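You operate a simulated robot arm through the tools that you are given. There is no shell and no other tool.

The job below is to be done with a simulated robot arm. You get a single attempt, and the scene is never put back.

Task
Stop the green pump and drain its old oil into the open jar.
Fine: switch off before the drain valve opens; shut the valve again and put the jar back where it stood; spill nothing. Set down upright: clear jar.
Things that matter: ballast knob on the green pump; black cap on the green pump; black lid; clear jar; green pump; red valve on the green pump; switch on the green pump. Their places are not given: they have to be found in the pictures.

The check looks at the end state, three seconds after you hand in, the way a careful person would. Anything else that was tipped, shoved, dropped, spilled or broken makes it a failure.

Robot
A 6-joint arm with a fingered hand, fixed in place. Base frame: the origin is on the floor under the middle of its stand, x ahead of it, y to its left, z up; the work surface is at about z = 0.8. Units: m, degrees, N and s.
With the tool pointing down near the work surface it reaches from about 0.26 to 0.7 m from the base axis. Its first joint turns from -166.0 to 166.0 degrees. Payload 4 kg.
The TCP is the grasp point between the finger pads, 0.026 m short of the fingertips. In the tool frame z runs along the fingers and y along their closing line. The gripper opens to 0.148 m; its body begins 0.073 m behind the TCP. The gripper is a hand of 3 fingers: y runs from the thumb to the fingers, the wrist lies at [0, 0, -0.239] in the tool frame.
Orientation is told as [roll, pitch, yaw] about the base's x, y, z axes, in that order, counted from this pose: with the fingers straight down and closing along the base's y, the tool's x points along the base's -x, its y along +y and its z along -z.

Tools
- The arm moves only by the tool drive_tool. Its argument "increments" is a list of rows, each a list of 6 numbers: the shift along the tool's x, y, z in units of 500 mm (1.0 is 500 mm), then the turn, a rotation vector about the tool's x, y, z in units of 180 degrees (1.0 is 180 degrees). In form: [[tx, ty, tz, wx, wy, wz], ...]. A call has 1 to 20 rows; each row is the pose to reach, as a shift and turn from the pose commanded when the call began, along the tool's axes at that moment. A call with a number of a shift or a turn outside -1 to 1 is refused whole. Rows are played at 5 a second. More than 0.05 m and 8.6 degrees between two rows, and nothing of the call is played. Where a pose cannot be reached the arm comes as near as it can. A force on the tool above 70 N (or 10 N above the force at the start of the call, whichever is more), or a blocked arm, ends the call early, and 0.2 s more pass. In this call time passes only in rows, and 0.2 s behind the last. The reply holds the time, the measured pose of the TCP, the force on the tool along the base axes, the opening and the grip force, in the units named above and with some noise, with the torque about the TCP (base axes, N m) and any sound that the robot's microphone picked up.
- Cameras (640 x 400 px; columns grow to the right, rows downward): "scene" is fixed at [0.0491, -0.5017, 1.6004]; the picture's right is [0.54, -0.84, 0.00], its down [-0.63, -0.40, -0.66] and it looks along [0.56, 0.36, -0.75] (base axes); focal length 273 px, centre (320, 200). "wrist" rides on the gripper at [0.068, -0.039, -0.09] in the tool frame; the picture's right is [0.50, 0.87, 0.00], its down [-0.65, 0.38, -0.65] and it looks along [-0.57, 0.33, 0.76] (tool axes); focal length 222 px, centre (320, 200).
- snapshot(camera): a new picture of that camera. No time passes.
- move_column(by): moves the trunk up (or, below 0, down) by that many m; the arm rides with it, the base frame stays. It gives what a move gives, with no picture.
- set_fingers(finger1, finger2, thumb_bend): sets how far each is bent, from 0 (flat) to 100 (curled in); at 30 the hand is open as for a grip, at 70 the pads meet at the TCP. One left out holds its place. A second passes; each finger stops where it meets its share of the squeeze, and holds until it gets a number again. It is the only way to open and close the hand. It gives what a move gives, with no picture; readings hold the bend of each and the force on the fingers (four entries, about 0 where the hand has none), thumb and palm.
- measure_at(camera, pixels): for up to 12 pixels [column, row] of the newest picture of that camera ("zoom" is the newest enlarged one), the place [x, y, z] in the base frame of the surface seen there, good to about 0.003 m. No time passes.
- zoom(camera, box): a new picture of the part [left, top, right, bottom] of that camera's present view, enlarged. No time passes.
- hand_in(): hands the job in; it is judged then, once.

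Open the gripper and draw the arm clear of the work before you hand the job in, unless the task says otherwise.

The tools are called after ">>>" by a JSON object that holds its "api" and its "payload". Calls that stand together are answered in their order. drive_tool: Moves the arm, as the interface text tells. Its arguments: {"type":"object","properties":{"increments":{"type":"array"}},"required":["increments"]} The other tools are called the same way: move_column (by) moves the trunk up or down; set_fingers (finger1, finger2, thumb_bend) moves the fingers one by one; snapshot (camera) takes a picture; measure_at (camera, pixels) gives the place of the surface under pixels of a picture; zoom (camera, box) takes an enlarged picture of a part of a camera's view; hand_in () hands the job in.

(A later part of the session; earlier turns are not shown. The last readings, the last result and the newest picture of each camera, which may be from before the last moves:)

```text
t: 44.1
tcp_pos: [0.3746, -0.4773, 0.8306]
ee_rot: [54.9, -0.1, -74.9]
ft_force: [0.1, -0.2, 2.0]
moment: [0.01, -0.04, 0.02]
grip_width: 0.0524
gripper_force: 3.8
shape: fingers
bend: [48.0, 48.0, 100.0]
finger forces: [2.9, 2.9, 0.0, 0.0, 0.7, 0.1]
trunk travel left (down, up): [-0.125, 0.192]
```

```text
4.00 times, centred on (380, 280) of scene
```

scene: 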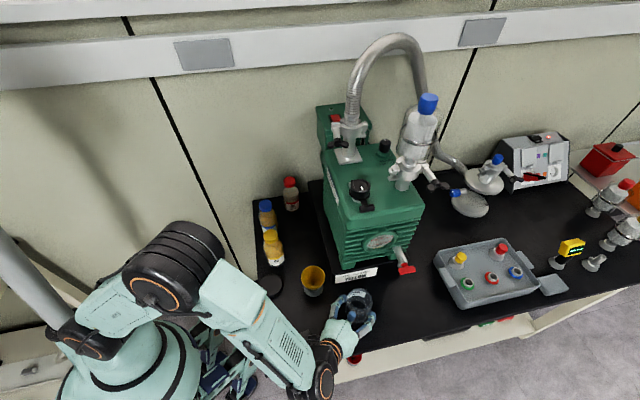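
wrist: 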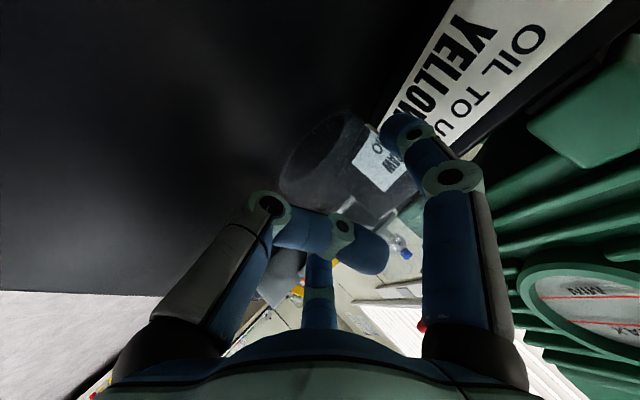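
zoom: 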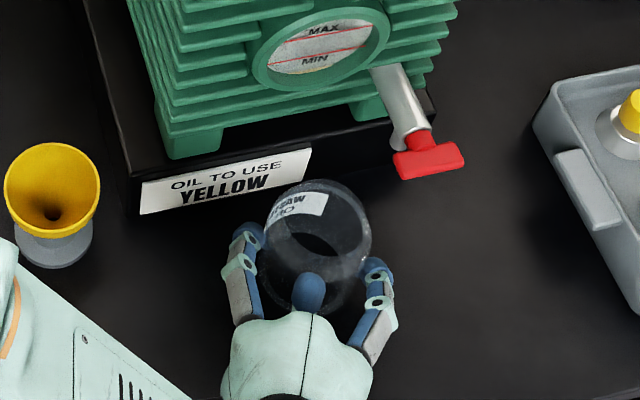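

The jar is now just left-front of the spout with the hand below handle height. I slide two thirds of the remaining 5.7 cm and check clearance.

>>> {"api": "drive_tool", "payload": {"increments": [[-0.0128, 0.0082, 0.0116, 0, 0, 0], [-0.0255, 0.0163, 0.0232, 0, 0, 0], [-0.0383, 0.0245, 0.0348, 0, 0, 0], [-0.0511, 0.0327, 0.0463, 0, 0, 0]]}}

>>> {"api": "zoom", "payload": {"camera": "scene", "box": [350, 230, 430, 310]}}

>>> {"api": "snapshot", "payload": {"camera": "wrist"}}

```text
t: 45.1
tcp_pos: [0.4086, -0.4958, 0.8325]
ee_rot: [54.9, -0.1, -74.9]
ft_force: [0.4, 0.0, 1.3]
moment: [-0.01, -0.07, -0.01]
grip_width: 0.0522
gripper_force: 3.7
shape: fingers
bend: [48.0, 49.0, 100.0]
finger forces: [3.2, 3.0, 0.1, 0.0, 0.8, 0.0]
trunk travel left (down, up): [-0.125, 0.192]
```

```text
5.00 times, centred on (390, 270) of scene
```

zoom: 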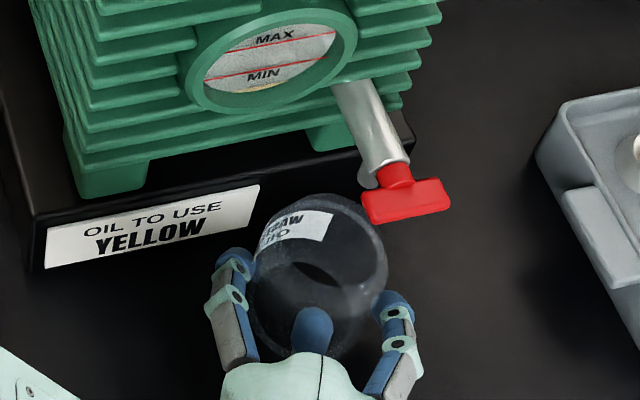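

```text
taken
```

wrist: 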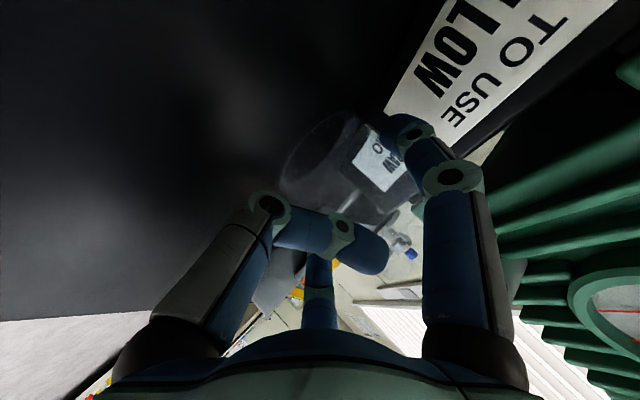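

Clear so far. I measure the jar's axis from its label again to compute the last shift precisely.

>>> {"api": "zoom", "payload": {"camera": "scene", "box": [365, 260, 405, 310]}}

>>> {"api": "measure_at", "payload": {"camera": "zoom", "pixels": [[300, 90], [260, 110], [230, 125], [330, 80], [260, 150], [300, 115], [200, 140], [430, 200], [300, 50], [340, 60], [380, 90], [250, 70]]}}

```text
8.00 times, centred on (385, 285) of scene
```

zoom: 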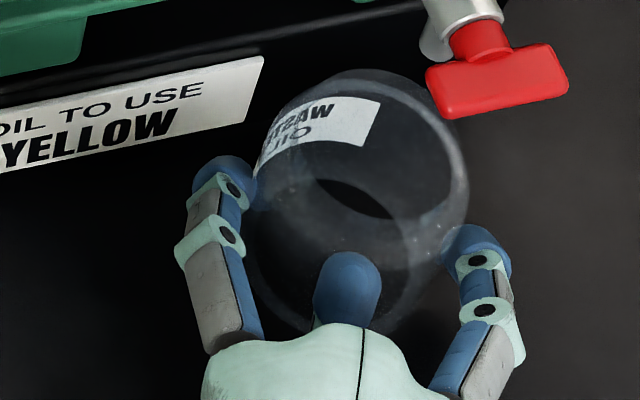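

```text
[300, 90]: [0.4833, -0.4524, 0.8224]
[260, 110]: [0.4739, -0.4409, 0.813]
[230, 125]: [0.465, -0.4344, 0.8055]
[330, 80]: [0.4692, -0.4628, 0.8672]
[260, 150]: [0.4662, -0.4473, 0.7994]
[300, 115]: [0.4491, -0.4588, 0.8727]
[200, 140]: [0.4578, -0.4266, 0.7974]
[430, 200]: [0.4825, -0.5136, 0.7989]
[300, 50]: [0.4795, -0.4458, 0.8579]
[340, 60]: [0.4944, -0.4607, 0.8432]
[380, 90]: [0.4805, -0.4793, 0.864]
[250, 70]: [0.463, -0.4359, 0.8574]
```

Some of those pixels missed the label; I re-measure inside it at (340,115), (360,115), (320,130), (350,135).

>>> {"api": "measure_at", "payload": {"camera": "zoom", "pixels": [[340, 110], [365, 110], [325, 125], [350, 135], [300, 135], [365, 130], [280, 140], [340, 125], [500, 90], [445, 100], [435, 40], [440, 55]]}}

```text
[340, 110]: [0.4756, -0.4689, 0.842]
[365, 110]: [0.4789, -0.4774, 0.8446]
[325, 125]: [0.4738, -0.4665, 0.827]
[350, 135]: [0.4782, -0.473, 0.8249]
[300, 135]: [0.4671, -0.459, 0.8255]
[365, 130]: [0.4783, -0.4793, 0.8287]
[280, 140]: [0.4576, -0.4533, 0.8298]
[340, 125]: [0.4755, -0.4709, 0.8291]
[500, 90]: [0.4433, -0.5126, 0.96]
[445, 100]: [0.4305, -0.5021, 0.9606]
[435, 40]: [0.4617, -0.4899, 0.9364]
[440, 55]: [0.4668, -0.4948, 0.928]
```

The jar axis is at (0.4445,-0.4865); the spout centre is near (0.468,-0.489). I make the final slide of (0.019,-0.006), leaving a ~6 mm gap to the base.

>>> {"api": "drive_tool", "payload": {"increments": [[-0.0073, 0.0065, 0.0091, 0, 0, 0], [-0.0145, 0.0129, 0.0183, 0, 0, 0], [-0.0218, 0.0194, 0.0274, 0, 0, 0]]}}

>>> {"api": "zoom", "payload": {"camera": "scene", "box": [365, 245, 415, 305]}}

>>> {"api": "snapshot", "payload": {"camera": "wrist"}}

```text
t: 46.0
tcp_pos: [0.4267, -0.5025, 0.8316]
ee_rot: [54.8, -0.2, -74.9]
ft_force: [-0.2, -0.1, -0.1]
moment: [0.03, -0.06, 0.02]
grip_width: 0.0522
gripper_force: 3.3
shape: fingers
bend: [48.0, 49.0, 100.0]
finger forces: [2.9, 2.8, 0.1, 0.0, 0.9, 0.0]
trunk travel left (down, up): [-0.125, 0.192]
```

```text
6.67 times, centred on (390, 275) of scene
```

zoom: 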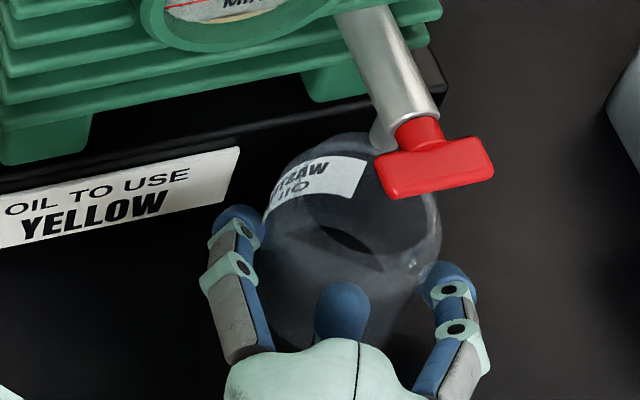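

```text
taken
```

wrist: 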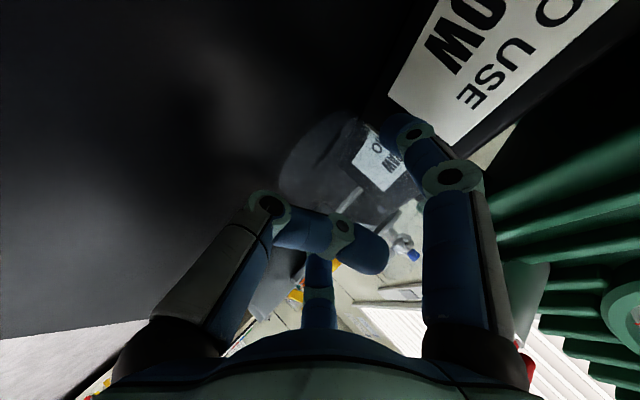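

The vertical force has faded to zero and the base disc looks thin, so the jar's near side may be slightly up. I lower 4 mm to seat it flat before releasing.

>>> {"api": "drive_tool", "payload": {"increments": [[0, -0.0033, 0.0023, 0, 0, 0], [0, -0.0065, 0.0046, 0, 0, 0]]}}

>>> {"api": "zoom", "payload": {"camera": "scene", "box": [365, 245, 415, 305]}}

```text
t: 46.5
tcp_pos: [0.4277, -0.502, 0.829]
ee_rot: [54.9, 0.0, -75.0]
ft_force: [-1.5, -1.0, 5.1]
moment: [0.06, -0.18, 0.01]
grip_width: 0.0522
gripper_force: 4.2
shape: fingers
bend: [48.0, 48.0, 100.0]
finger forces: [3.4, 3.1, 0.0, 0.0, 0.8, 0.1]
trunk travel left (down, up): [-0.125, 0.192]
```

```text
6.67 times, centred on (390, 275) of scene
```

zoom: 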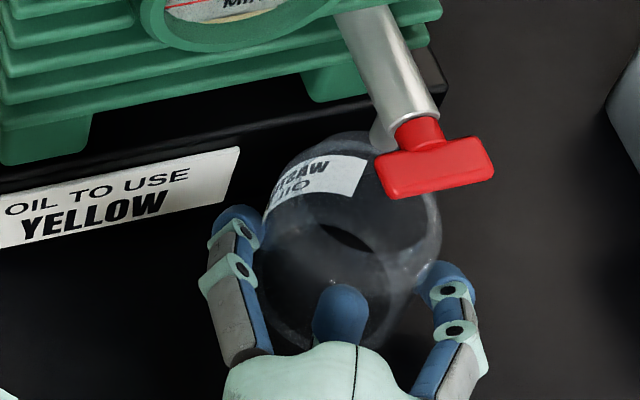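

The jar is seated flat now. I check its axis from the label before letting go.

>>> {"api": "measure_at", "payload": {"camera": "zoom", "pixels": [[345, 165], [360, 165], [330, 180], [350, 185], [310, 190], [290, 200], [340, 175], [285, 210], [300, 180], [320, 170]]}}

```text
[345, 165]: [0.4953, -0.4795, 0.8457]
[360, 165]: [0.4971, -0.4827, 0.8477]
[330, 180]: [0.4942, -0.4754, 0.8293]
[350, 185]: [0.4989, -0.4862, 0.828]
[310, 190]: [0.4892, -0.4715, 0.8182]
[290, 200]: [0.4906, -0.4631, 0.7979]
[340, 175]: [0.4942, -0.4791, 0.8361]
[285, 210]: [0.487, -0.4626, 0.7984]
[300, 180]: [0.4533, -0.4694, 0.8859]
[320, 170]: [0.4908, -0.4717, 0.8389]
```

The jar axis is (0.4635,-0.494), about 7 mm in front of the spout line and well inside the mouth. I open finger1 and finger2 slightly to release it.

>>> {"api": "set_fingers", "payload": {"finger1": 44, "finger2": 41}}

>>> {"api": "zoom", "payload": {"camera": "scene", "box": [365, 245, 415, 305]}}

```text
t: 47.5
tcp_pos: [0.4268, -0.5027, 0.8285]
ee_rot: [54.9, -0.2, -75.0]
ft_force: [-0.1, -0.7, -0.1]
moment: [0.02, -0.04, -0.01]
grip_width: 0.0554
gripper_force: 0.1
shape: fingers
bend: [44.0, 41.0, 100.0]
finger forces: [0.0, 0.0, 0.1, 0.1, 0.1, 0.0]
trunk travel left (down, up): [-0.125, 0.192]
```

```text
6.67 times, centred on (390, 275) of scene
```

zoom: 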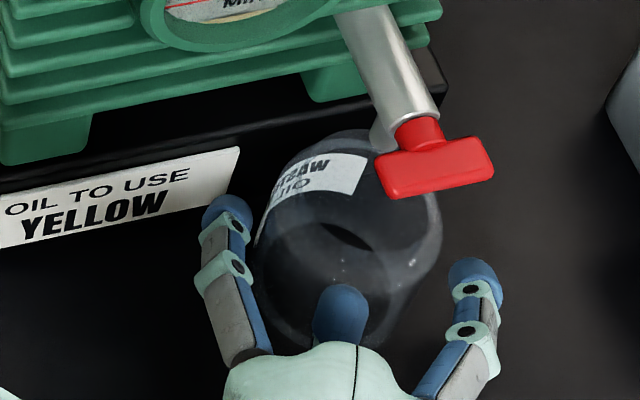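

Released with zero contact forces. I withdraw straight back 10 cm and then raise the hand.

>>> {"api": "drive_tool", "payload": {"increments": [[0, -0.023, -0.0327, 0, 0, 0], [0, -0.0461, -0.0654, 0, 0, 0], [0, -0.0691, -0.098, 0, 0, 0], [0, -0.0922, -0.1307, 0, 0, 0], [0, -0.1152, -0.1634, 0, 0, 0], [0, -0.0602, -0.2434, 0, 0, 0], [0, 0.0, -0.3, 0, 0, 0], [0, 0.065, -0.318, 0, 0, 0], [0, 0.13, -0.336, 0, 0, 0]]}}

>>> {"api": "snapshot", "payload": {"camera": "scene"}}

>>> {"api": "snapshot", "payload": {"camera": "wrist"}}

```text
t: 49.5
tcp_pos: [0.3276, -0.5279, 0.9795]
ee_rot: [54.8, -0.1, -75.1]
ft_force: [-0.6, -0.7, -0.2]
moment: [0.01, -0.01, 0.0]
grip_width: 0.0551
gripper_force: 0.0
shape: fingers
bend: [44.0, 41.0, 100.0]
finger forces: [0.0, 0.0, 0.1, 0.0, 0.1, 0.0]
trunk travel left (down, up): [-0.125, 0.192]
```

```text
taken
```

scene: 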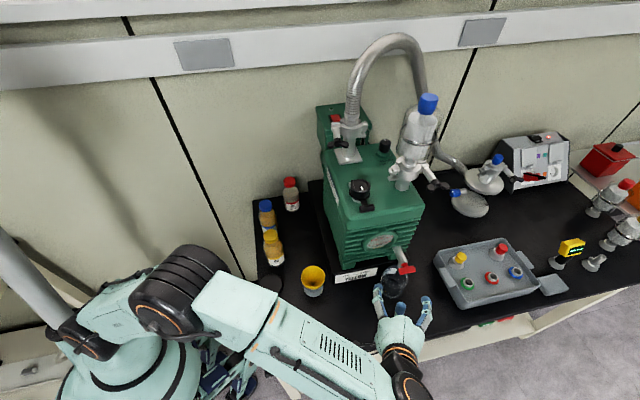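

```text
taken
```

wrist: 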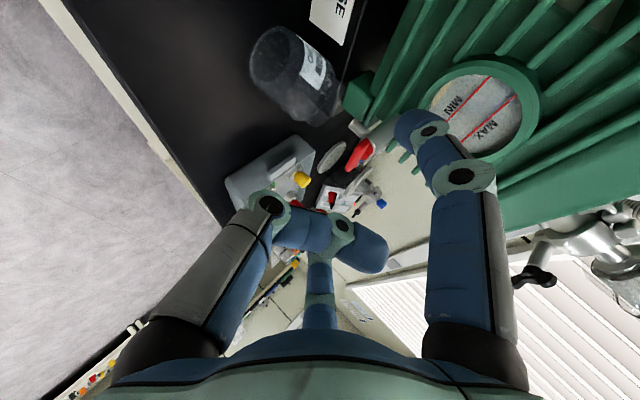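

The wrist view now shows jar and valve from the side; I zoom in to verify the spout is over the jar mouth.

>>> {"api": "zoom", "payload": {"camera": "wrist", "box": [240, 10, 440, 190]}}

>>> {"api": "zoom", "payload": {"camera": "scene", "box": [365, 240, 425, 310]}}

```text
2.22 times, centred on (340, 100) of wrist
```

zoom: 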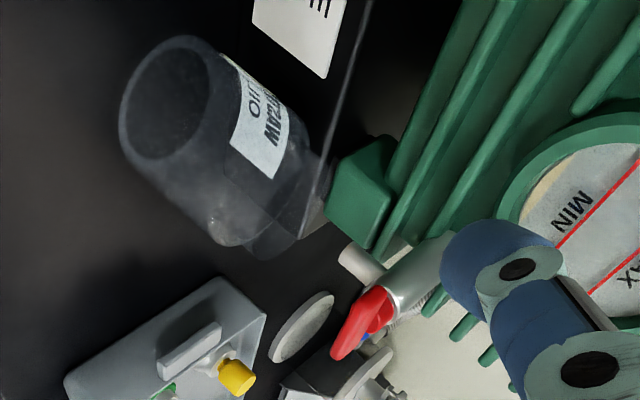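

```text
5.71 times, centred on (395, 275) of scene
```

zoom: 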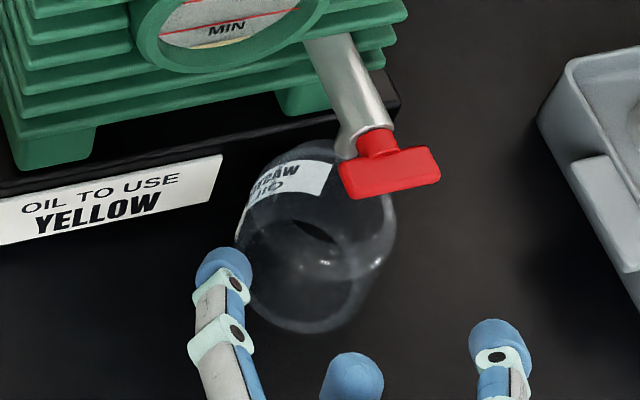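

The spout points into the jar mouth. Now I shape the hand for turning the handle: thumb half-extended as a poker, the other two fingers curled.

>>> {"api": "set_fingers", "payload": {"finger1": 85, "finger2": 85, "thumb_bend": 50}}

>>> {"api": "snapshot", "payload": {"camera": "wrist"}}

>>> {"api": "zoom", "payload": {"camera": "scene", "box": [340, 230, 460, 340]}}

```text
t: 50.5
tcp_pos: [0.3275, -0.5295, 0.9782]
ee_rot: [54.8, -0.1, -75.0]
ft_force: [-0.2, 0.5, 0.2]
moment: [-0.01, 0.0, 0.02]
grip_width: 0.027
gripper_force: 0.1
shape: fingers
bend: [81.0, 80.0, 50.0]
finger forces: [0.1, 0.0, 0.1, 0.0, 0.1, 0.0]
trunk travel left (down, up): [-0.125, 0.192]
```

```text
taken
```

wrist: 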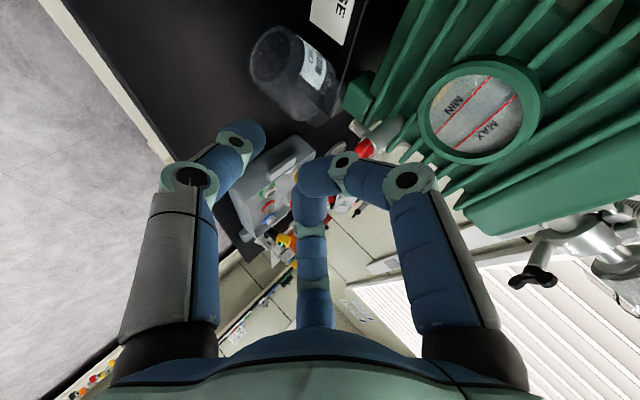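

```text
3.64 times, centred on (400, 285) of scene
```

zoom: 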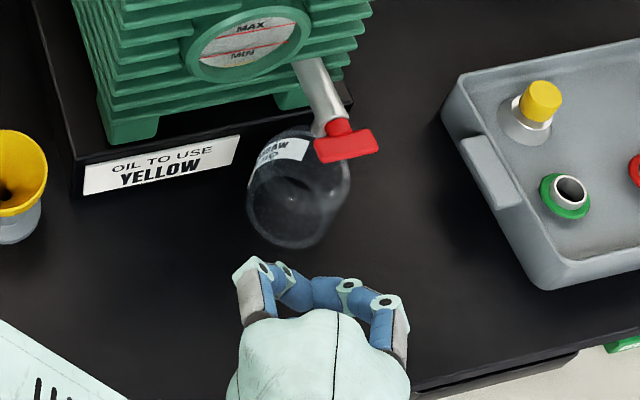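

I measure the thumb tip at (250,133) for its offset from the TCP.

>>> {"api": "measure_at", "payload": {"camera": "wrist", "pixels": [[255, 128], [245, 122], [262, 140], [262, 150], [236, 141], [250, 160], [190, 178], [215, 195], [310, 185], [345, 160], [405, 180], [300, 190]]}}

```text
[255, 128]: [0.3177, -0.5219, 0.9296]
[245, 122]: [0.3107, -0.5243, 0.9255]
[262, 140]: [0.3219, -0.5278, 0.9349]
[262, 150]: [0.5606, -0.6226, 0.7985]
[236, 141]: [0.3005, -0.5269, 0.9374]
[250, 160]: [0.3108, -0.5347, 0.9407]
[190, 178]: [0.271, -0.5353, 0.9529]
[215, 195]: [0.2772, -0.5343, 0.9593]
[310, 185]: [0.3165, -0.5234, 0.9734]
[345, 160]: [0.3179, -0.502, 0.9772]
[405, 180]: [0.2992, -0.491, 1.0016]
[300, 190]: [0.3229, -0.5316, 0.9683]
```

The thumb tip centre is about 10 mm behind and 45 mm below the TCP. I raise and bring the tip to hover above the handle's left end (0.433,-0.498).

>>> {"api": "drive_tool", "payload": {"increments": [[0, 0.0588, -0.0415, 0, 0, 0], [0, 0.1176, -0.083, 0, 0, 0], [0.0015, 0.1521, -0.0341, 0, 0, 0], [0.0029, 0.1866, 0.0148, 0, 0, 0], [0.0044, 0.2211, 0.0637, 0, 0, 0], [0.0058, 0.2556, 0.1126, 0, 0, 0]]}}

>>> {"api": "snapshot", "payload": {"camera": "wrist"}}

>>> {"api": "zoom", "payload": {"camera": "scene", "box": [340, 200, 460, 310]}}

```text
t: 52.0
tcp_pos: [0.4449, -0.4936, 1.049]
ee_rot: [54.9, -0.1, -75.1]
ft_force: [-0.2, 0.1, -0.1]
moment: [-0.01, -0.05, 0.01]
grip_width: 0.0276
gripper_force: 0.1
shape: fingers
bend: [81.0, 80.0, 50.0]
finger forces: [0.0, 0.1, 0.0, 0.1, 0.0, 0.0]
trunk travel left (down, up): [-0.125, 0.192]
```

```text
taken
```

wrist: 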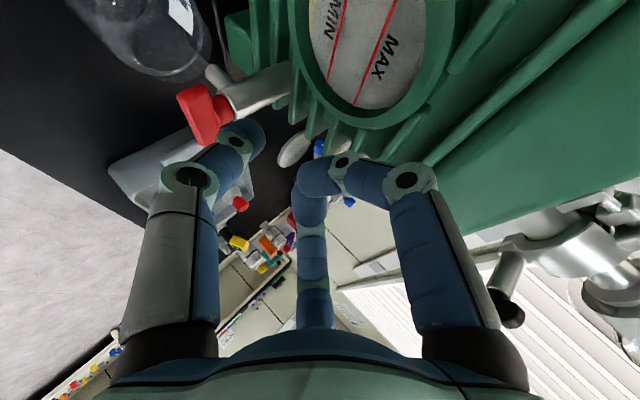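

```text
3.64 times, centred on (400, 255) of scene
```

zoom: 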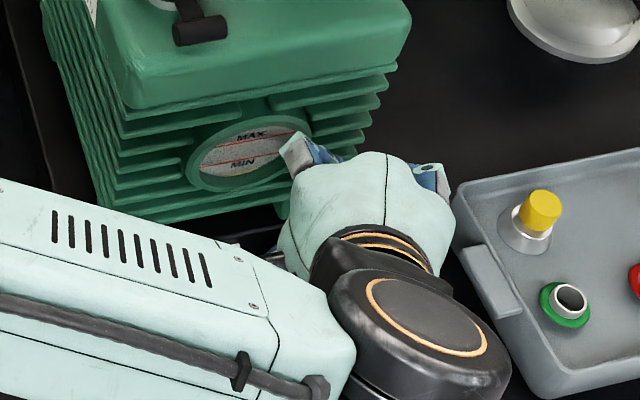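

The wrist camera now views handle (205,112), spout (215,78) and thumb tip (245,135) closely. I zoom and measure them.

>>> {"api": "zoom", "payload": {"camera": "wrist", "box": [150, 40, 310, 180]}}

>>> {"api": "measure_at", "payload": {"camera": "zoom", "pixels": [[160, 160], [200, 150], [180, 210], [215, 195], [165, 220], [240, 120], [205, 100], [340, 130], [380, 260], [415, 255], [430, 240], [330, 270]]}}

```text
2.86 times, centred on (230, 110) of wrist
```

zoom: 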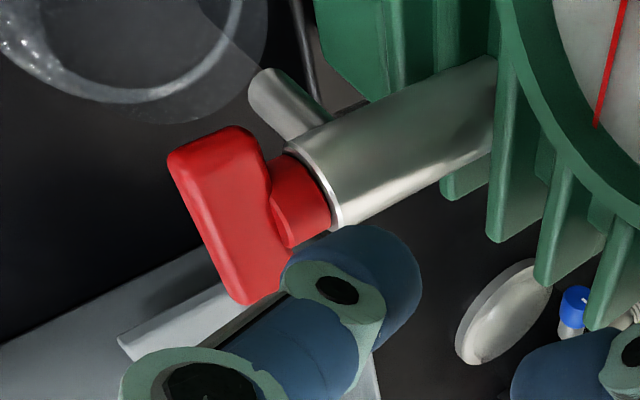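

```text
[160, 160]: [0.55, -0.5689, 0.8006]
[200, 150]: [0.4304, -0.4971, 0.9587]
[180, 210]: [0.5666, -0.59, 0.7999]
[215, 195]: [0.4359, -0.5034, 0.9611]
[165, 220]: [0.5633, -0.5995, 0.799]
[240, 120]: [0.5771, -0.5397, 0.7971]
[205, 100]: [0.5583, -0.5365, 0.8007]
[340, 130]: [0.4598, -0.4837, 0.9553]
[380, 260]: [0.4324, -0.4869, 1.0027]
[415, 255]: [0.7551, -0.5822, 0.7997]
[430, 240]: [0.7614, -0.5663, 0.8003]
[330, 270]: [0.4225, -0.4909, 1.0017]
```

The thumb tip is above the handle's left end (b≈0.659 vs end 0.656). I lower 3 cm to just above contact, then push down in small steps watching the force.

>>> {"api": "drive_tool", "payload": {"increments": [[0, -0.0245, 0.0173, 0, 0, 0], [0, -0.049, 0.0346, 0, 0, 0]]}}

>>> {"api": "drive_tool", "payload": {"increments": [[0, -0.0049, 0.0035, 0, 0, 0], [0, -0.0098, 0.0069, 0, 0, 0]]}}

>>> {"api": "zoom", "payload": {"camera": "wrist", "box": [150, 40, 310, 180]}}

```text
t: 52.5
tcp_pos: [0.445, -0.494, 1.0205]
ee_rot: [54.9, -0.1, -75.0]
ft_force: [0.3, -0.5, 1.7]
moment: [-0.01, 0.01, 0.01]
grip_width: 0.0266
gripper_force: 0.1
shape: fingers
bend: [81.0, 80.0, 50.0]
finger forces: [0.0, 0.0, 0.0, 0.0, 0.7, 0.0]
trunk travel left (down, up): [-0.125, 0.192]
```

```text
t: 53.1
tcp_pos: [0.4458, -0.493, 1.013]
ee_rot: [54.9, -0.2, -74.9]
ft_force: [-1.3, 1.6, 4.0]
moment: [0.09, 0.11, 0.0]
grip_width: 0.0241
gripper_force: 1.9
shape: fingers
bend: [81.0, 80.0, 52.0]
finger forces: [0.0, 0.1, 0.0, 0.1, 4.0, 0.1]
trunk travel left (down, up): [-0.125, 0.192]
```

```text
2.86 times, centred on (230, 110) of wrist
```

zoom: 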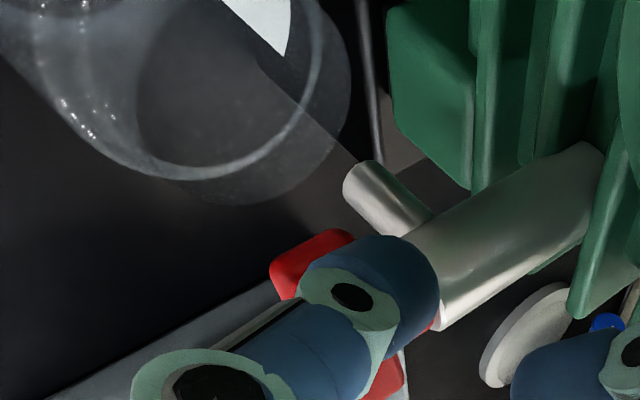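

Contact made with about 4 N on the thumb. I push another 6 mm in 2 mm steps and look for handle rotation.

>>> {"api": "drive_tool", "payload": {"increments": [[0, -0.0033, 0.0023, 0, 0, 0], [0, -0.0065, 0.0046, 0, 0, 0], [0, -0.0098, 0.0069, 0, 0, 0]]}}

>>> {"api": "zoom", "payload": {"camera": "wrist", "box": [190, 70, 310, 180]}}

>>> {"api": "zoom", "payload": {"camera": "scene", "box": [370, 230, 440, 300]}}

```text
t: 54.0
tcp_pos: [0.4464, -0.4932, 1.0058]
ee_rot: [54.9, -0.1, -75.0]
ft_force: [-1.2, 3.1, 2.7]
moment: [0.17, 0.07, -0.03]
grip_width: 0.024
gripper_force: 2.1
shape: fingers
bend: [81.0, 80.0, 52.0]
finger forces: [0.1, 0.0, 0.0, 0.0, 4.5, 0.0]
trunk travel left (down, up): [-0.125, 0.192]
```

```text
3.64 times, centred on (250, 125) of wrist
```

zoom: 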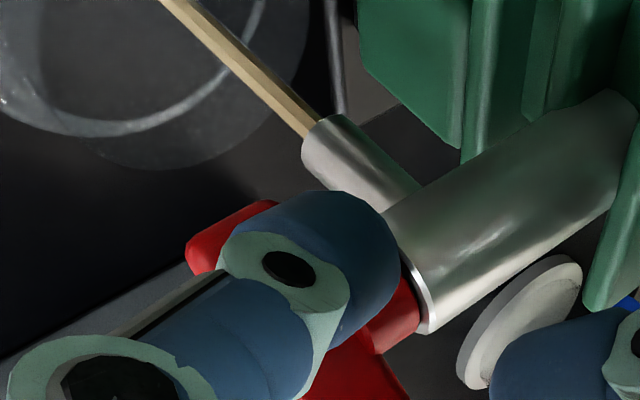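

```text
5.71 times, centred on (405, 265) of scene
```

zoom: 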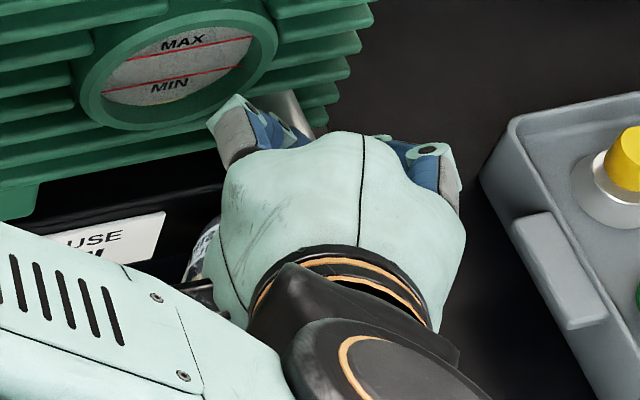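

Oil is flowing: a golden stream leaves the spout at zoom (300,120) into the jar. I check where it lands before opening further.

>>> {"api": "zoom", "payload": {"camera": "wrist", "box": [90, 0, 290, 140]}}

>>> {"api": "measure_at", "payload": {"camera": "zoom", "pixels": [[480, 250], [450, 215], [420, 180], [400, 150], [380, 120], [360, 90], [340, 60], [320, 40], [300, 20], [290, 10], [250, 100], [500, 270]]}}

```text
2.86 times, centred on (190, 70) of wrist
```

zoom: 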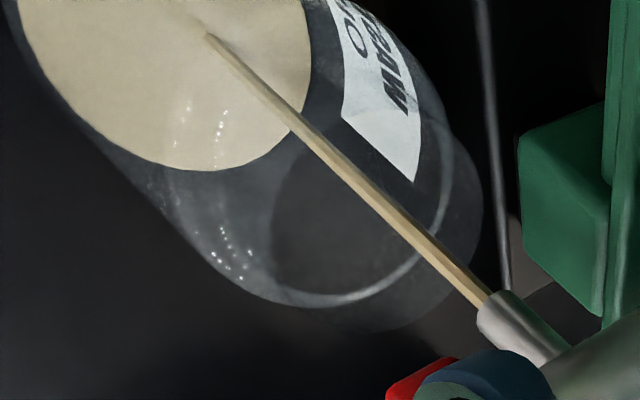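

```text
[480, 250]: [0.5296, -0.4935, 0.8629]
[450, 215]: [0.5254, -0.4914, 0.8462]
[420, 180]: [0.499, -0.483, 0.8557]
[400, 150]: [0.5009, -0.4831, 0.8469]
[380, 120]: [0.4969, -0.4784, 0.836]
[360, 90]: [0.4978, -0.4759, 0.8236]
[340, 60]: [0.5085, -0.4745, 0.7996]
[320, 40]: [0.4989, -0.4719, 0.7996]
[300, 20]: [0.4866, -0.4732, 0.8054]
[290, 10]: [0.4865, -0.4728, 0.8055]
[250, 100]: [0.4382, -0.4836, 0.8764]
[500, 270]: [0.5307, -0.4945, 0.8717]
```

The stream lands well inside the jar, whose base is already covered with oil. I hold still for 2 seconds and then check the level.

>>> {"api": "drive_tool", "payload": {"increments": [[0, 0, 0, 0, 0, 0], [0, 0, 0, 0, 0, 0], [0, 0, 0, 0, 0, 0], [0, 0, 0, 0, 0, 0], [0, 0, 0, 0, 0, 0], [0, 0, 0, 0, 0, 0], [0, 0, 0, 0, 0, 0], [0, 0, 0, 0, 0, 0], [0, 0, 0, 0, 0, 0], [0, 0, 0, 0, 0, 0]]}}

>>> {"api": "zoom", "payload": {"camera": "wrist", "box": [90, 0, 290, 140]}}

>>> {"api": "zoom", "payload": {"camera": "scene", "box": [350, 215, 430, 295]}}

```text
t: 56.1
tcp_pos: [0.4453, -0.4932, 1.0068]
ee_rot: [54.9, -0.1, -75.1]
ft_force: [-1.6, 2.8, 1.0]
moment: [0.1, 0.01, -0.01]
grip_width: 0.0252
gripper_force: 1.3
shape: fingers
bend: [81.0, 80.0, 51.0]
finger forces: [0.1, 0.0, 0.1, 0.1, 2.3, 0.1]
trunk travel left (down, up): [-0.125, 0.192]
```

```text
2.86 times, centred on (190, 70) of wrist
```

zoom: 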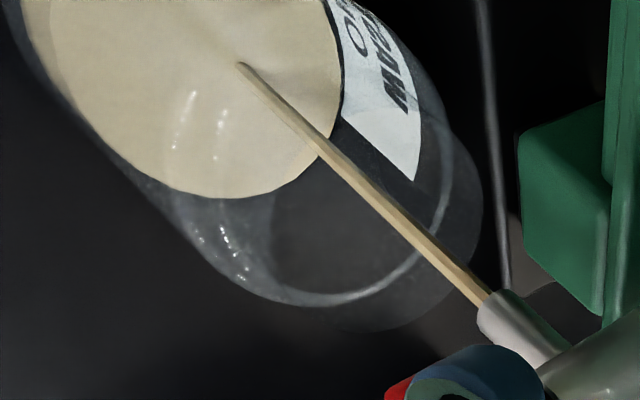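

```text
5.00 times, centred on (390, 255) of scene
```

zoom: 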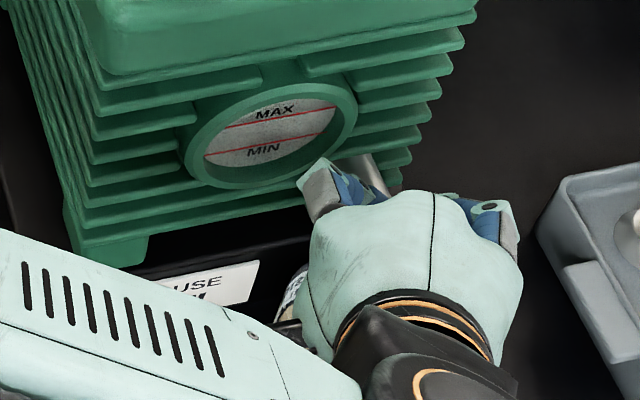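

The level is rising steadily. I measure the oil surface height at zoom (150,80) to track it against the rim (z≈0.889).

>>> {"api": "zoom", "payload": {"camera": "wrist", "box": [90, 0, 290, 140]}}

>>> {"api": "measure_at", "payload": {"camera": "zoom", "pixels": [[150, 80], [200, 150], [280, 150], [120, 40], [300, 60], [230, 180], [440, 230], [340, 300], [280, 290]]}}

```text
2.86 times, centred on (190, 70) of wrist
```

zoom: 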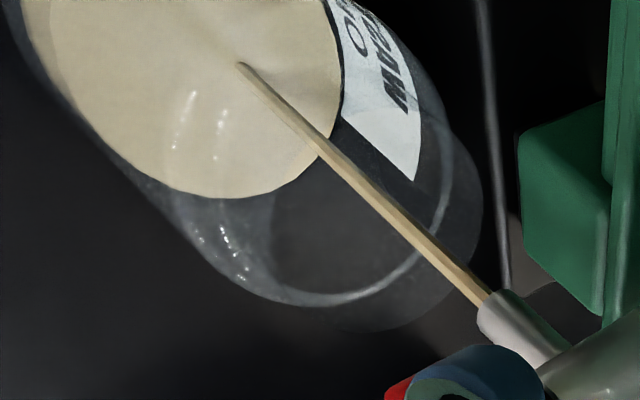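

```text
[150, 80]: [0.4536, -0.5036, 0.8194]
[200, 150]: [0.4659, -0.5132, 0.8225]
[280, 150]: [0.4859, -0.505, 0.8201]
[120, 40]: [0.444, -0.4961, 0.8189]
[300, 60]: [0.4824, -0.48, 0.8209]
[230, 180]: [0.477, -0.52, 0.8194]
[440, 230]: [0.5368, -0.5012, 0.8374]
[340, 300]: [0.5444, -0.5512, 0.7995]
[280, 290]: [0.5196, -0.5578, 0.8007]
```

Oil stands at z≈0.820 with the rim near 0.889, so there's lots of room. I wait 4 more seconds.

>>> {"api": "drive_tool", "payload": {"increments": [[0, 0, 0, 0, 0, 0], [0, 0, 0, 0, 0, 0], [0, 0, 0, 0, 0, 0], [0, 0, 0, 0, 0, 0], [0, 0, 0, 0, 0, 0], [0, 0, 0, 0, 0, 0], [0, 0, 0, 0, 0, 0], [0, 0, 0, 0, 0, 0], [0, 0, 0, 0, 0, 0], [0, 0, 0, 0, 0, 0], [0, 0, 0, 0, 0, 0], [0, 0, 0, 0, 0, 0], [0, 0, 0, 0, 0, 0], [0, 0, 0, 0, 0, 0], [0, 0, 0, 0, 0, 0], [0, 0, 0, 0, 0, 0], [0, 0, 0, 0, 0, 0], [0, 0, 0, 0, 0, 0], [0, 0, 0, 0, 0, 0], [0, 0, 0, 0, 0, 0]]}}

>>> {"api": "zoom", "payload": {"camera": "wrist", "box": [90, 0, 290, 140]}}

>>> {"api": "measure_at", "payload": {"camera": "zoom", "pixels": [[150, 80], [200, 150], [280, 150], [120, 40], [300, 60], [230, 180]]}}

```text
t: 60.4
tcp_pos: [0.4463, -0.4943, 1.0068]
ee_rot: [55.0, -0.1, -75.0]
ft_force: [-1.1, 1.9, -0.3]
moment: [0.09, 0.06, -0.01]
grip_width: 0.0265
gripper_force: 0.5
shape: fingers
bend: [81.0, 80.0, 50.0]
finger forces: [0.1, 0.1, 0.1, 0.0, 1.4, 0.1]
trunk travel left (down, up): [-0.125, 0.192]
```

```text
2.86 times, centred on (190, 70) of wrist
```

zoom: 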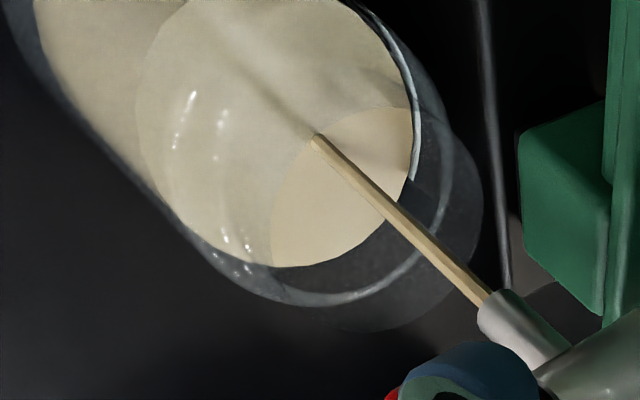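

```text
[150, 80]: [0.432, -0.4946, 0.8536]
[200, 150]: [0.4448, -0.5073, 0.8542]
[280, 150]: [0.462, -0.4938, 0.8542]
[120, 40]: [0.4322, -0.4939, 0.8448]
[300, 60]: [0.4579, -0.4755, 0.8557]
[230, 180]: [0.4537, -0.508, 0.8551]
```

Oil is at z≈0.854, rising about 8 mm/s. I wait only 1 second now and check again.

>>> {"api": "drive_tool", "payload": {"increments": [[0, 0, 0, 0, 0, 0], [0, 0, 0, 0, 0, 0], [0, 0, 0, 0, 0, 0], [0, 0, 0, 0, 0, 0], [0, 0, 0, 0, 0, 0]]}}

>>> {"api": "zoom", "payload": {"camera": "wrist", "box": [90, 0, 290, 140]}}

>>> {"api": "measure_at", "payload": {"camera": "zoom", "pixels": [[200, 80], [250, 150], [300, 180], [320, 60], [260, 230], [380, 285], [430, 230], [445, 180], [350, 298]]}}

```text
t: 61.5
tcp_pos: [0.4464, -0.4949, 1.0074]
ee_rot: [54.9, -0.1, -75.0]
ft_force: [-0.1, 1.5, 0.1]
moment: [0.04, 0.01, -0.02]
grip_width: 0.0265
gripper_force: 1.4
shape: fingers
bend: [81.0, 80.0, 50.0]
finger forces: [0.1, 0.2, 0.1, 0.0, 1.4, 0.1]
trunk travel left (down, up): [-0.125, 0.192]
```

```text
2.86 times, centred on (190, 70) of wrist
```

zoom: 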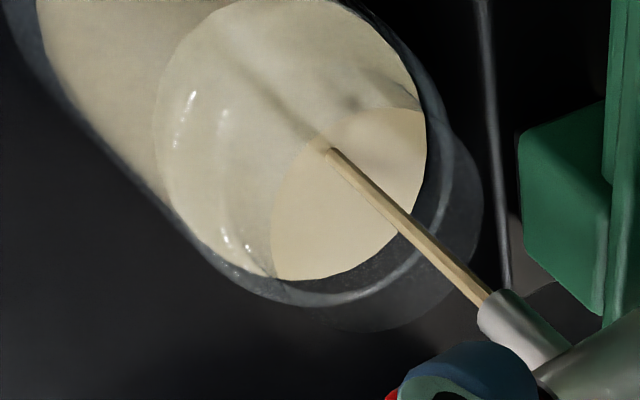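

```text
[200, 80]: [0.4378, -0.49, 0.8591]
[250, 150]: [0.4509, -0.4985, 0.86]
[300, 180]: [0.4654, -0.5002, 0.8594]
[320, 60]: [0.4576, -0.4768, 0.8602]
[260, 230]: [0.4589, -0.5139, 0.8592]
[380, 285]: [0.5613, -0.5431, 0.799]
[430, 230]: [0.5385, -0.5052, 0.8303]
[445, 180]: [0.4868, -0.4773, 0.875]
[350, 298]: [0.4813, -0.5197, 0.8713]
```

Oil is at z≈0.8595 and the rise is slowing; the rim is about 0.872. I take one very short wait of 0.4 s and re-measure carefully.

>>> {"api": "drive_tool", "payload": {"increments": [[0, 0, 0, 0, 0, 0]]}}

>>> {"api": "zoom", "payload": {"camera": "wrist", "box": [90, 0, 290, 140]}}

>>> {"api": "measure_at", "payload": {"camera": "zoom", "pixels": [[200, 80], [250, 150], [300, 180], [320, 60], [260, 230], [230, 120], [300, 100], [350, 120], [310, 250], [380, 140], [345, 299], [448, 200]]}}

```text
t: 62.0
tcp_pos: [0.446, -0.494, 1.0064]
ee_rot: [55.0, -0.1, -75.0]
ft_force: [0.3, 1.5, 0.0]
moment: [0.08, 0.02, 0.0]
grip_width: 0.0267
gripper_force: 0.4
shape: fingers
bend: [81.0, 80.0, 50.0]
finger forces: [0.0, 0.0, 0.0, 0.0, 1.3, 0.1]
trunk travel left (down, up): [-0.125, 0.192]
```

```text
2.86 times, centred on (190, 70) of wrist
```

zoom: 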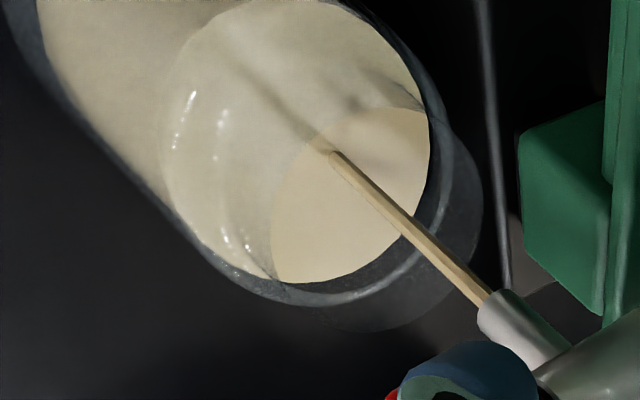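

```text
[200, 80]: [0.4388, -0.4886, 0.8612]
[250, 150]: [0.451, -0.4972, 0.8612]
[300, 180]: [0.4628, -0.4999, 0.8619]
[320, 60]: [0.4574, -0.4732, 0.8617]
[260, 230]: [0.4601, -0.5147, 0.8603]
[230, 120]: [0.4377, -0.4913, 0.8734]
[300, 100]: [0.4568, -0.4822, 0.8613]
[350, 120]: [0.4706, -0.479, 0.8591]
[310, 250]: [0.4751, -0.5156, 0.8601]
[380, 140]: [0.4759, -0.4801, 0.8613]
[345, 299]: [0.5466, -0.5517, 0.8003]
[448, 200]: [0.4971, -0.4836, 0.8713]
```

Rise has slowed to about 3 mm/s (level 0.861). I wait another 0.6 s and re-measure.

>>> {"api": "drive_tool", "payload": {"increments": [[0, 0, 0, 0, 0, 0], [0, 0, 0, 0, 0, 0]]}}

>>> {"api": "zoom", "payload": {"camera": "wrist", "box": [90, 0, 290, 140]}}

>>> {"api": "measure_at", "payload": {"camera": "zoom", "pixels": [[200, 80], [250, 150], [300, 180], [320, 60], [260, 230], [300, 130], [300, 100], [350, 120], [310, 250], [380, 140], [380, 200], [340, 240]]}}

```text
t: 62.5
tcp_pos: [0.4462, -0.4946, 1.0071]
ee_rot: [54.9, -0.1, -75.0]
ft_force: [-0.3, 1.4, 1.0]
moment: [0.08, 0.0, 0.0]
grip_width: 0.0266
gripper_force: 1.0
shape: fingers
bend: [81.0, 80.0, 50.0]
finger forces: [0.1, 0.0, 0.0, 0.0, 1.2, 0.1]
trunk travel left (down, up): [-0.125, 0.192]
```

```text
2.86 times, centred on (190, 70) of wrist
```

zoom: 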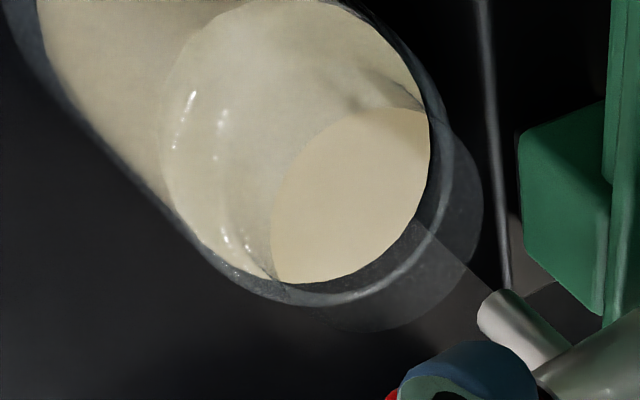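

```text
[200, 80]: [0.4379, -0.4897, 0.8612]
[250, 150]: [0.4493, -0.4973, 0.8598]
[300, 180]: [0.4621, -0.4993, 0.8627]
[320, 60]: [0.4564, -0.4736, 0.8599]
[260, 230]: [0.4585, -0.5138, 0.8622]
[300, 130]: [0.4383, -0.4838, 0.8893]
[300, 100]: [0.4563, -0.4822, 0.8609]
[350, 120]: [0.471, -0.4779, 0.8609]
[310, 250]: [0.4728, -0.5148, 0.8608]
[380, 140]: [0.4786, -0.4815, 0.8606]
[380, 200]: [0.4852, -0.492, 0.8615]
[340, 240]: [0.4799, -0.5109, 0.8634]
```

The stream has stopped: the pump is drained, oil at z≈0.861, rim at z≈0.889. I wait a little more for drips and look at the handle's present angle.

>>> {"api": "drive_tool", "payload": {"increments": [[0, 0, 0, 0, 0, 0], [0, 0, 0, 0, 0, 0], [0, 0, 0, 0, 0, 0], [0, 0, 0, 0, 0, 0], [0, 0, 0, 0, 0, 0], [0, 0, 0, 0, 0, 0], [0, 0, 0, 0, 0, 0], [0, 0, 0, 0, 0, 0]]}}

>>> {"api": "zoom", "payload": {"camera": "wrist", "box": [190, 70, 310, 180]}}

>>> {"api": "zoom", "payload": {"camera": "wrist", "box": [90, 0, 290, 140]}}

```text
t: 64.3
tcp_pos: [0.4463, -0.4941, 1.0076]
ee_rot: [54.9, -0.1, -75.0]
ft_force: [0.0, 1.8, -0.4]
moment: [0.05, 0.01, 0.01]
grip_width: 0.0268
gripper_force: 0.8
shape: fingers
bend: [81.0, 80.0, 50.0]
finger forces: [0.0, 0.0, 0.0, 0.0, 1.2, 0.0]
trunk travel left (down, up): [-0.125, 0.192]
```

```text
3.64 times, centred on (250, 125) of wrist
```

zoom: 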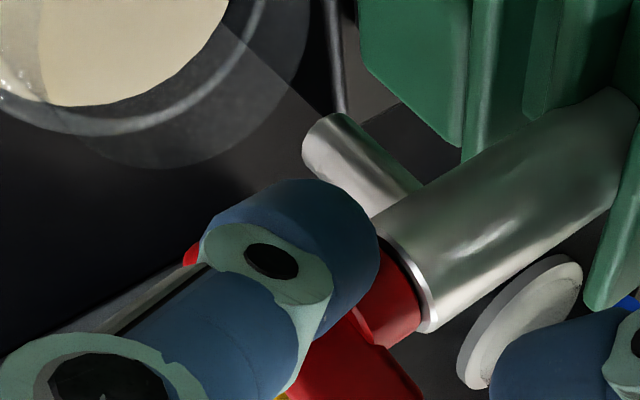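

```text
2.86 times, centred on (190, 70) of wrist
```

zoom: 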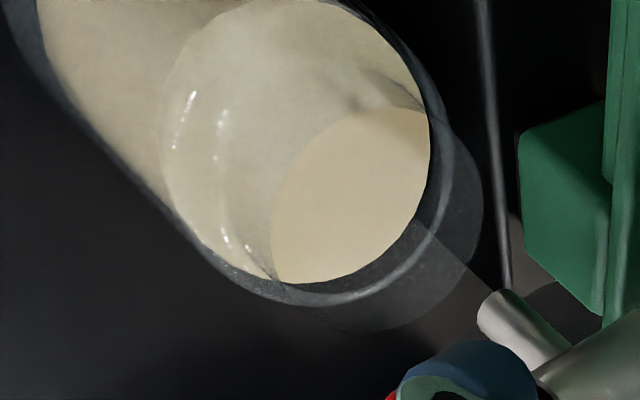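

No more drips. I lift the thumb straight up 4 cm to see the handle's angle.

>>> {"api": "drive_tool", "payload": {"increments": [[0, 0.0327, -0.023, 0, 0, 0], [0, 0.0654, -0.0461, 0, 0, 0]]}}

>>> {"api": "snapshot", "payload": {"camera": "wrist"}}

>>> {"api": "zoom", "payload": {"camera": "wrist", "box": [150, 40, 310, 180]}}

>>> {"api": "measure_at", "payload": {"camera": "zoom", "pixels": [[150, 130], [200, 150], [180, 180], [220, 180], [240, 210], [240, 240], [270, 240], [290, 190], [310, 170], [260, 270], [200, 120], [180, 150]]}}

```text
t: 65.0
tcp_pos: [0.4454, -0.494, 1.0482]
ee_rot: [54.9, 0.0, -75.0]
ft_force: [0.6, -0.6, 0.1]
moment: [0.01, 0.0, 0.03]
grip_width: 0.0279
gripper_force: 0.1
shape: fingers
bend: [81.0, 80.0, 50.0]
finger forces: [0.0, 0.0, 0.0, 0.0, 0.0, 0.1]
trunk travel left (down, up): [-0.125, 0.192]
```

```text
taken
```

wrist: 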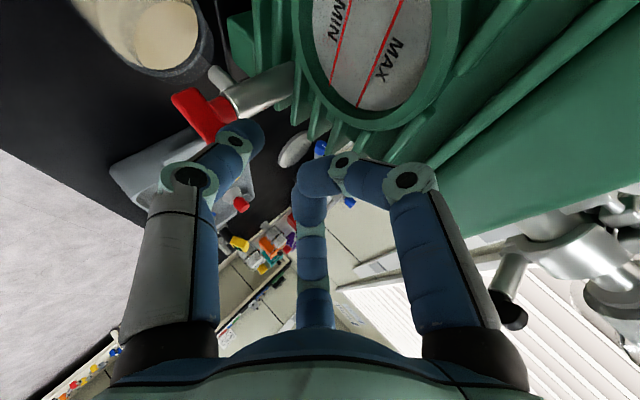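

```text
2.86 times, centred on (230, 110) of wrist
```

zoom: 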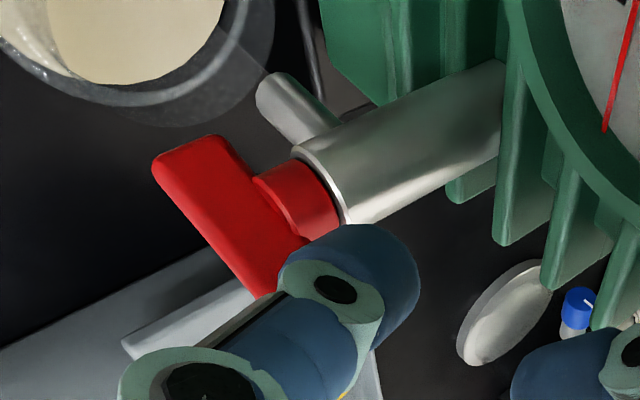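

```text
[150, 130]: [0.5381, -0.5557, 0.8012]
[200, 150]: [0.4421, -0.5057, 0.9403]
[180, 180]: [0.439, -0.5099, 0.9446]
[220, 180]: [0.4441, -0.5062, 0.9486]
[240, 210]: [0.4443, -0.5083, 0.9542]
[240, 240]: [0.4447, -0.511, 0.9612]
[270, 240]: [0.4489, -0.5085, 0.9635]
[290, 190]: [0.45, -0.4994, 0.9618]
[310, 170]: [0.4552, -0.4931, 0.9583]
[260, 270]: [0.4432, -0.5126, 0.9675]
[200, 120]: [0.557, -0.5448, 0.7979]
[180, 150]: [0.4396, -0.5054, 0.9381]
```

The handle now stands about 75° (top end at b≈0.682, z≈0.972, bottom end at b≈0.668, z≈0.935). To close it I'll bring the thumb to the left side of its top end and sweep it right and down; first I lower into place.

>>> {"api": "drive_tool", "payload": {"increments": [[-0.0028, -0.0203, 0.0106, 0, 0, 0], [-0.0057, -0.0405, 0.0213, 0, 0, 0]]}}

>>> {"api": "zoom", "payload": {"camera": "wrist", "box": [150, 40, 310, 180]}}

>>> {"api": "measure_at", "payload": {"camera": "zoom", "pixels": [[350, 240], [380, 260], [400, 240], [330, 270], [300, 310], [365, 300], [290, 265], [260, 240], [240, 200], [180, 150], [310, 220], [340, 225]]}}

```text
t: 65.5
tcp_pos: [0.4447, -0.4967, 1.025]
ee_rot: [54.8, 0.0, -75.1]
ft_force: [0.2, -0.6, 0.7]
moment: [0.02, -0.01, 0.0]
grip_width: 0.0278
gripper_force: 0.0
shape: fingers
bend: [81.0, 80.0, 50.0]
finger forces: [0.1, 0.0, 0.0, 0.0, 0.0, 0.1]
trunk travel left (down, up): [-0.125, 0.192]
```

```text
2.86 times, centred on (230, 110) of wrist
```

zoom: 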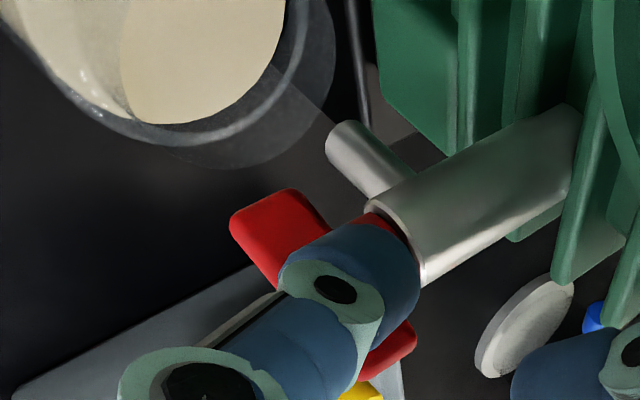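

```text
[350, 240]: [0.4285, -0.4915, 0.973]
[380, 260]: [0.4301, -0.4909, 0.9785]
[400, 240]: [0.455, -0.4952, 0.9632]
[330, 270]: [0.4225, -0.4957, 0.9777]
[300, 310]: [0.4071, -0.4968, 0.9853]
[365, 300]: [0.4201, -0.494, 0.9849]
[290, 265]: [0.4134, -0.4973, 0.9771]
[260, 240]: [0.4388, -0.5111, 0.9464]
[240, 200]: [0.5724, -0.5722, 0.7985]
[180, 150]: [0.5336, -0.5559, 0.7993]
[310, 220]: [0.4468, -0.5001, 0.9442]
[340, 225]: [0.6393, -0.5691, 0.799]
```

The thumb sits left of the upright handle's top. I sweep it to the right along the arc, first half only.

>>> {"api": "drive_tool", "payload": {"increments": [[-0.0069, 0.0023, 0.0033, 0, 0, 0], [-0.012, 0.0061, 0.0042, 0, 0, 0], [-0.017, 0.0099, 0.005, 0, 0, 0], [-0.0225, 0.0125, 0.0071, 0, 0, 0], [-0.0279, 0.015, 0.0091, 0, 0, 0]]}}

>>> {"api": "zoom", "payload": {"camera": "wrist", "box": [150, 40, 310, 180]}}

```text
t: 66.8
tcp_pos: [0.4559, -0.509, 1.0275]
ee_rot: [54.9, -0.1, -75.1]
ft_force: [-1.3, 0.0, 0.4]
moment: [-0.01, 0.03, 0.01]
grip_width: 0.0274
gripper_force: 0.5
shape: fingers
bend: [81.0, 80.0, 50.0]
finger forces: [0.0, 0.0, 0.0, 0.0, 1.0, 0.0]
trunk travel left (down, up): [-0.125, 0.192]
```

```text
2.86 times, centred on (230, 110) of wrist
```

zoom: 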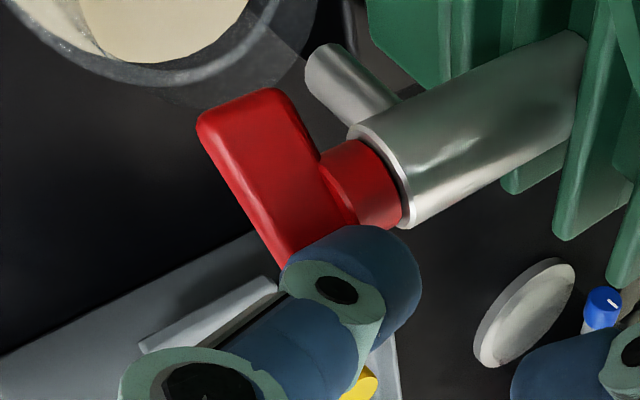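

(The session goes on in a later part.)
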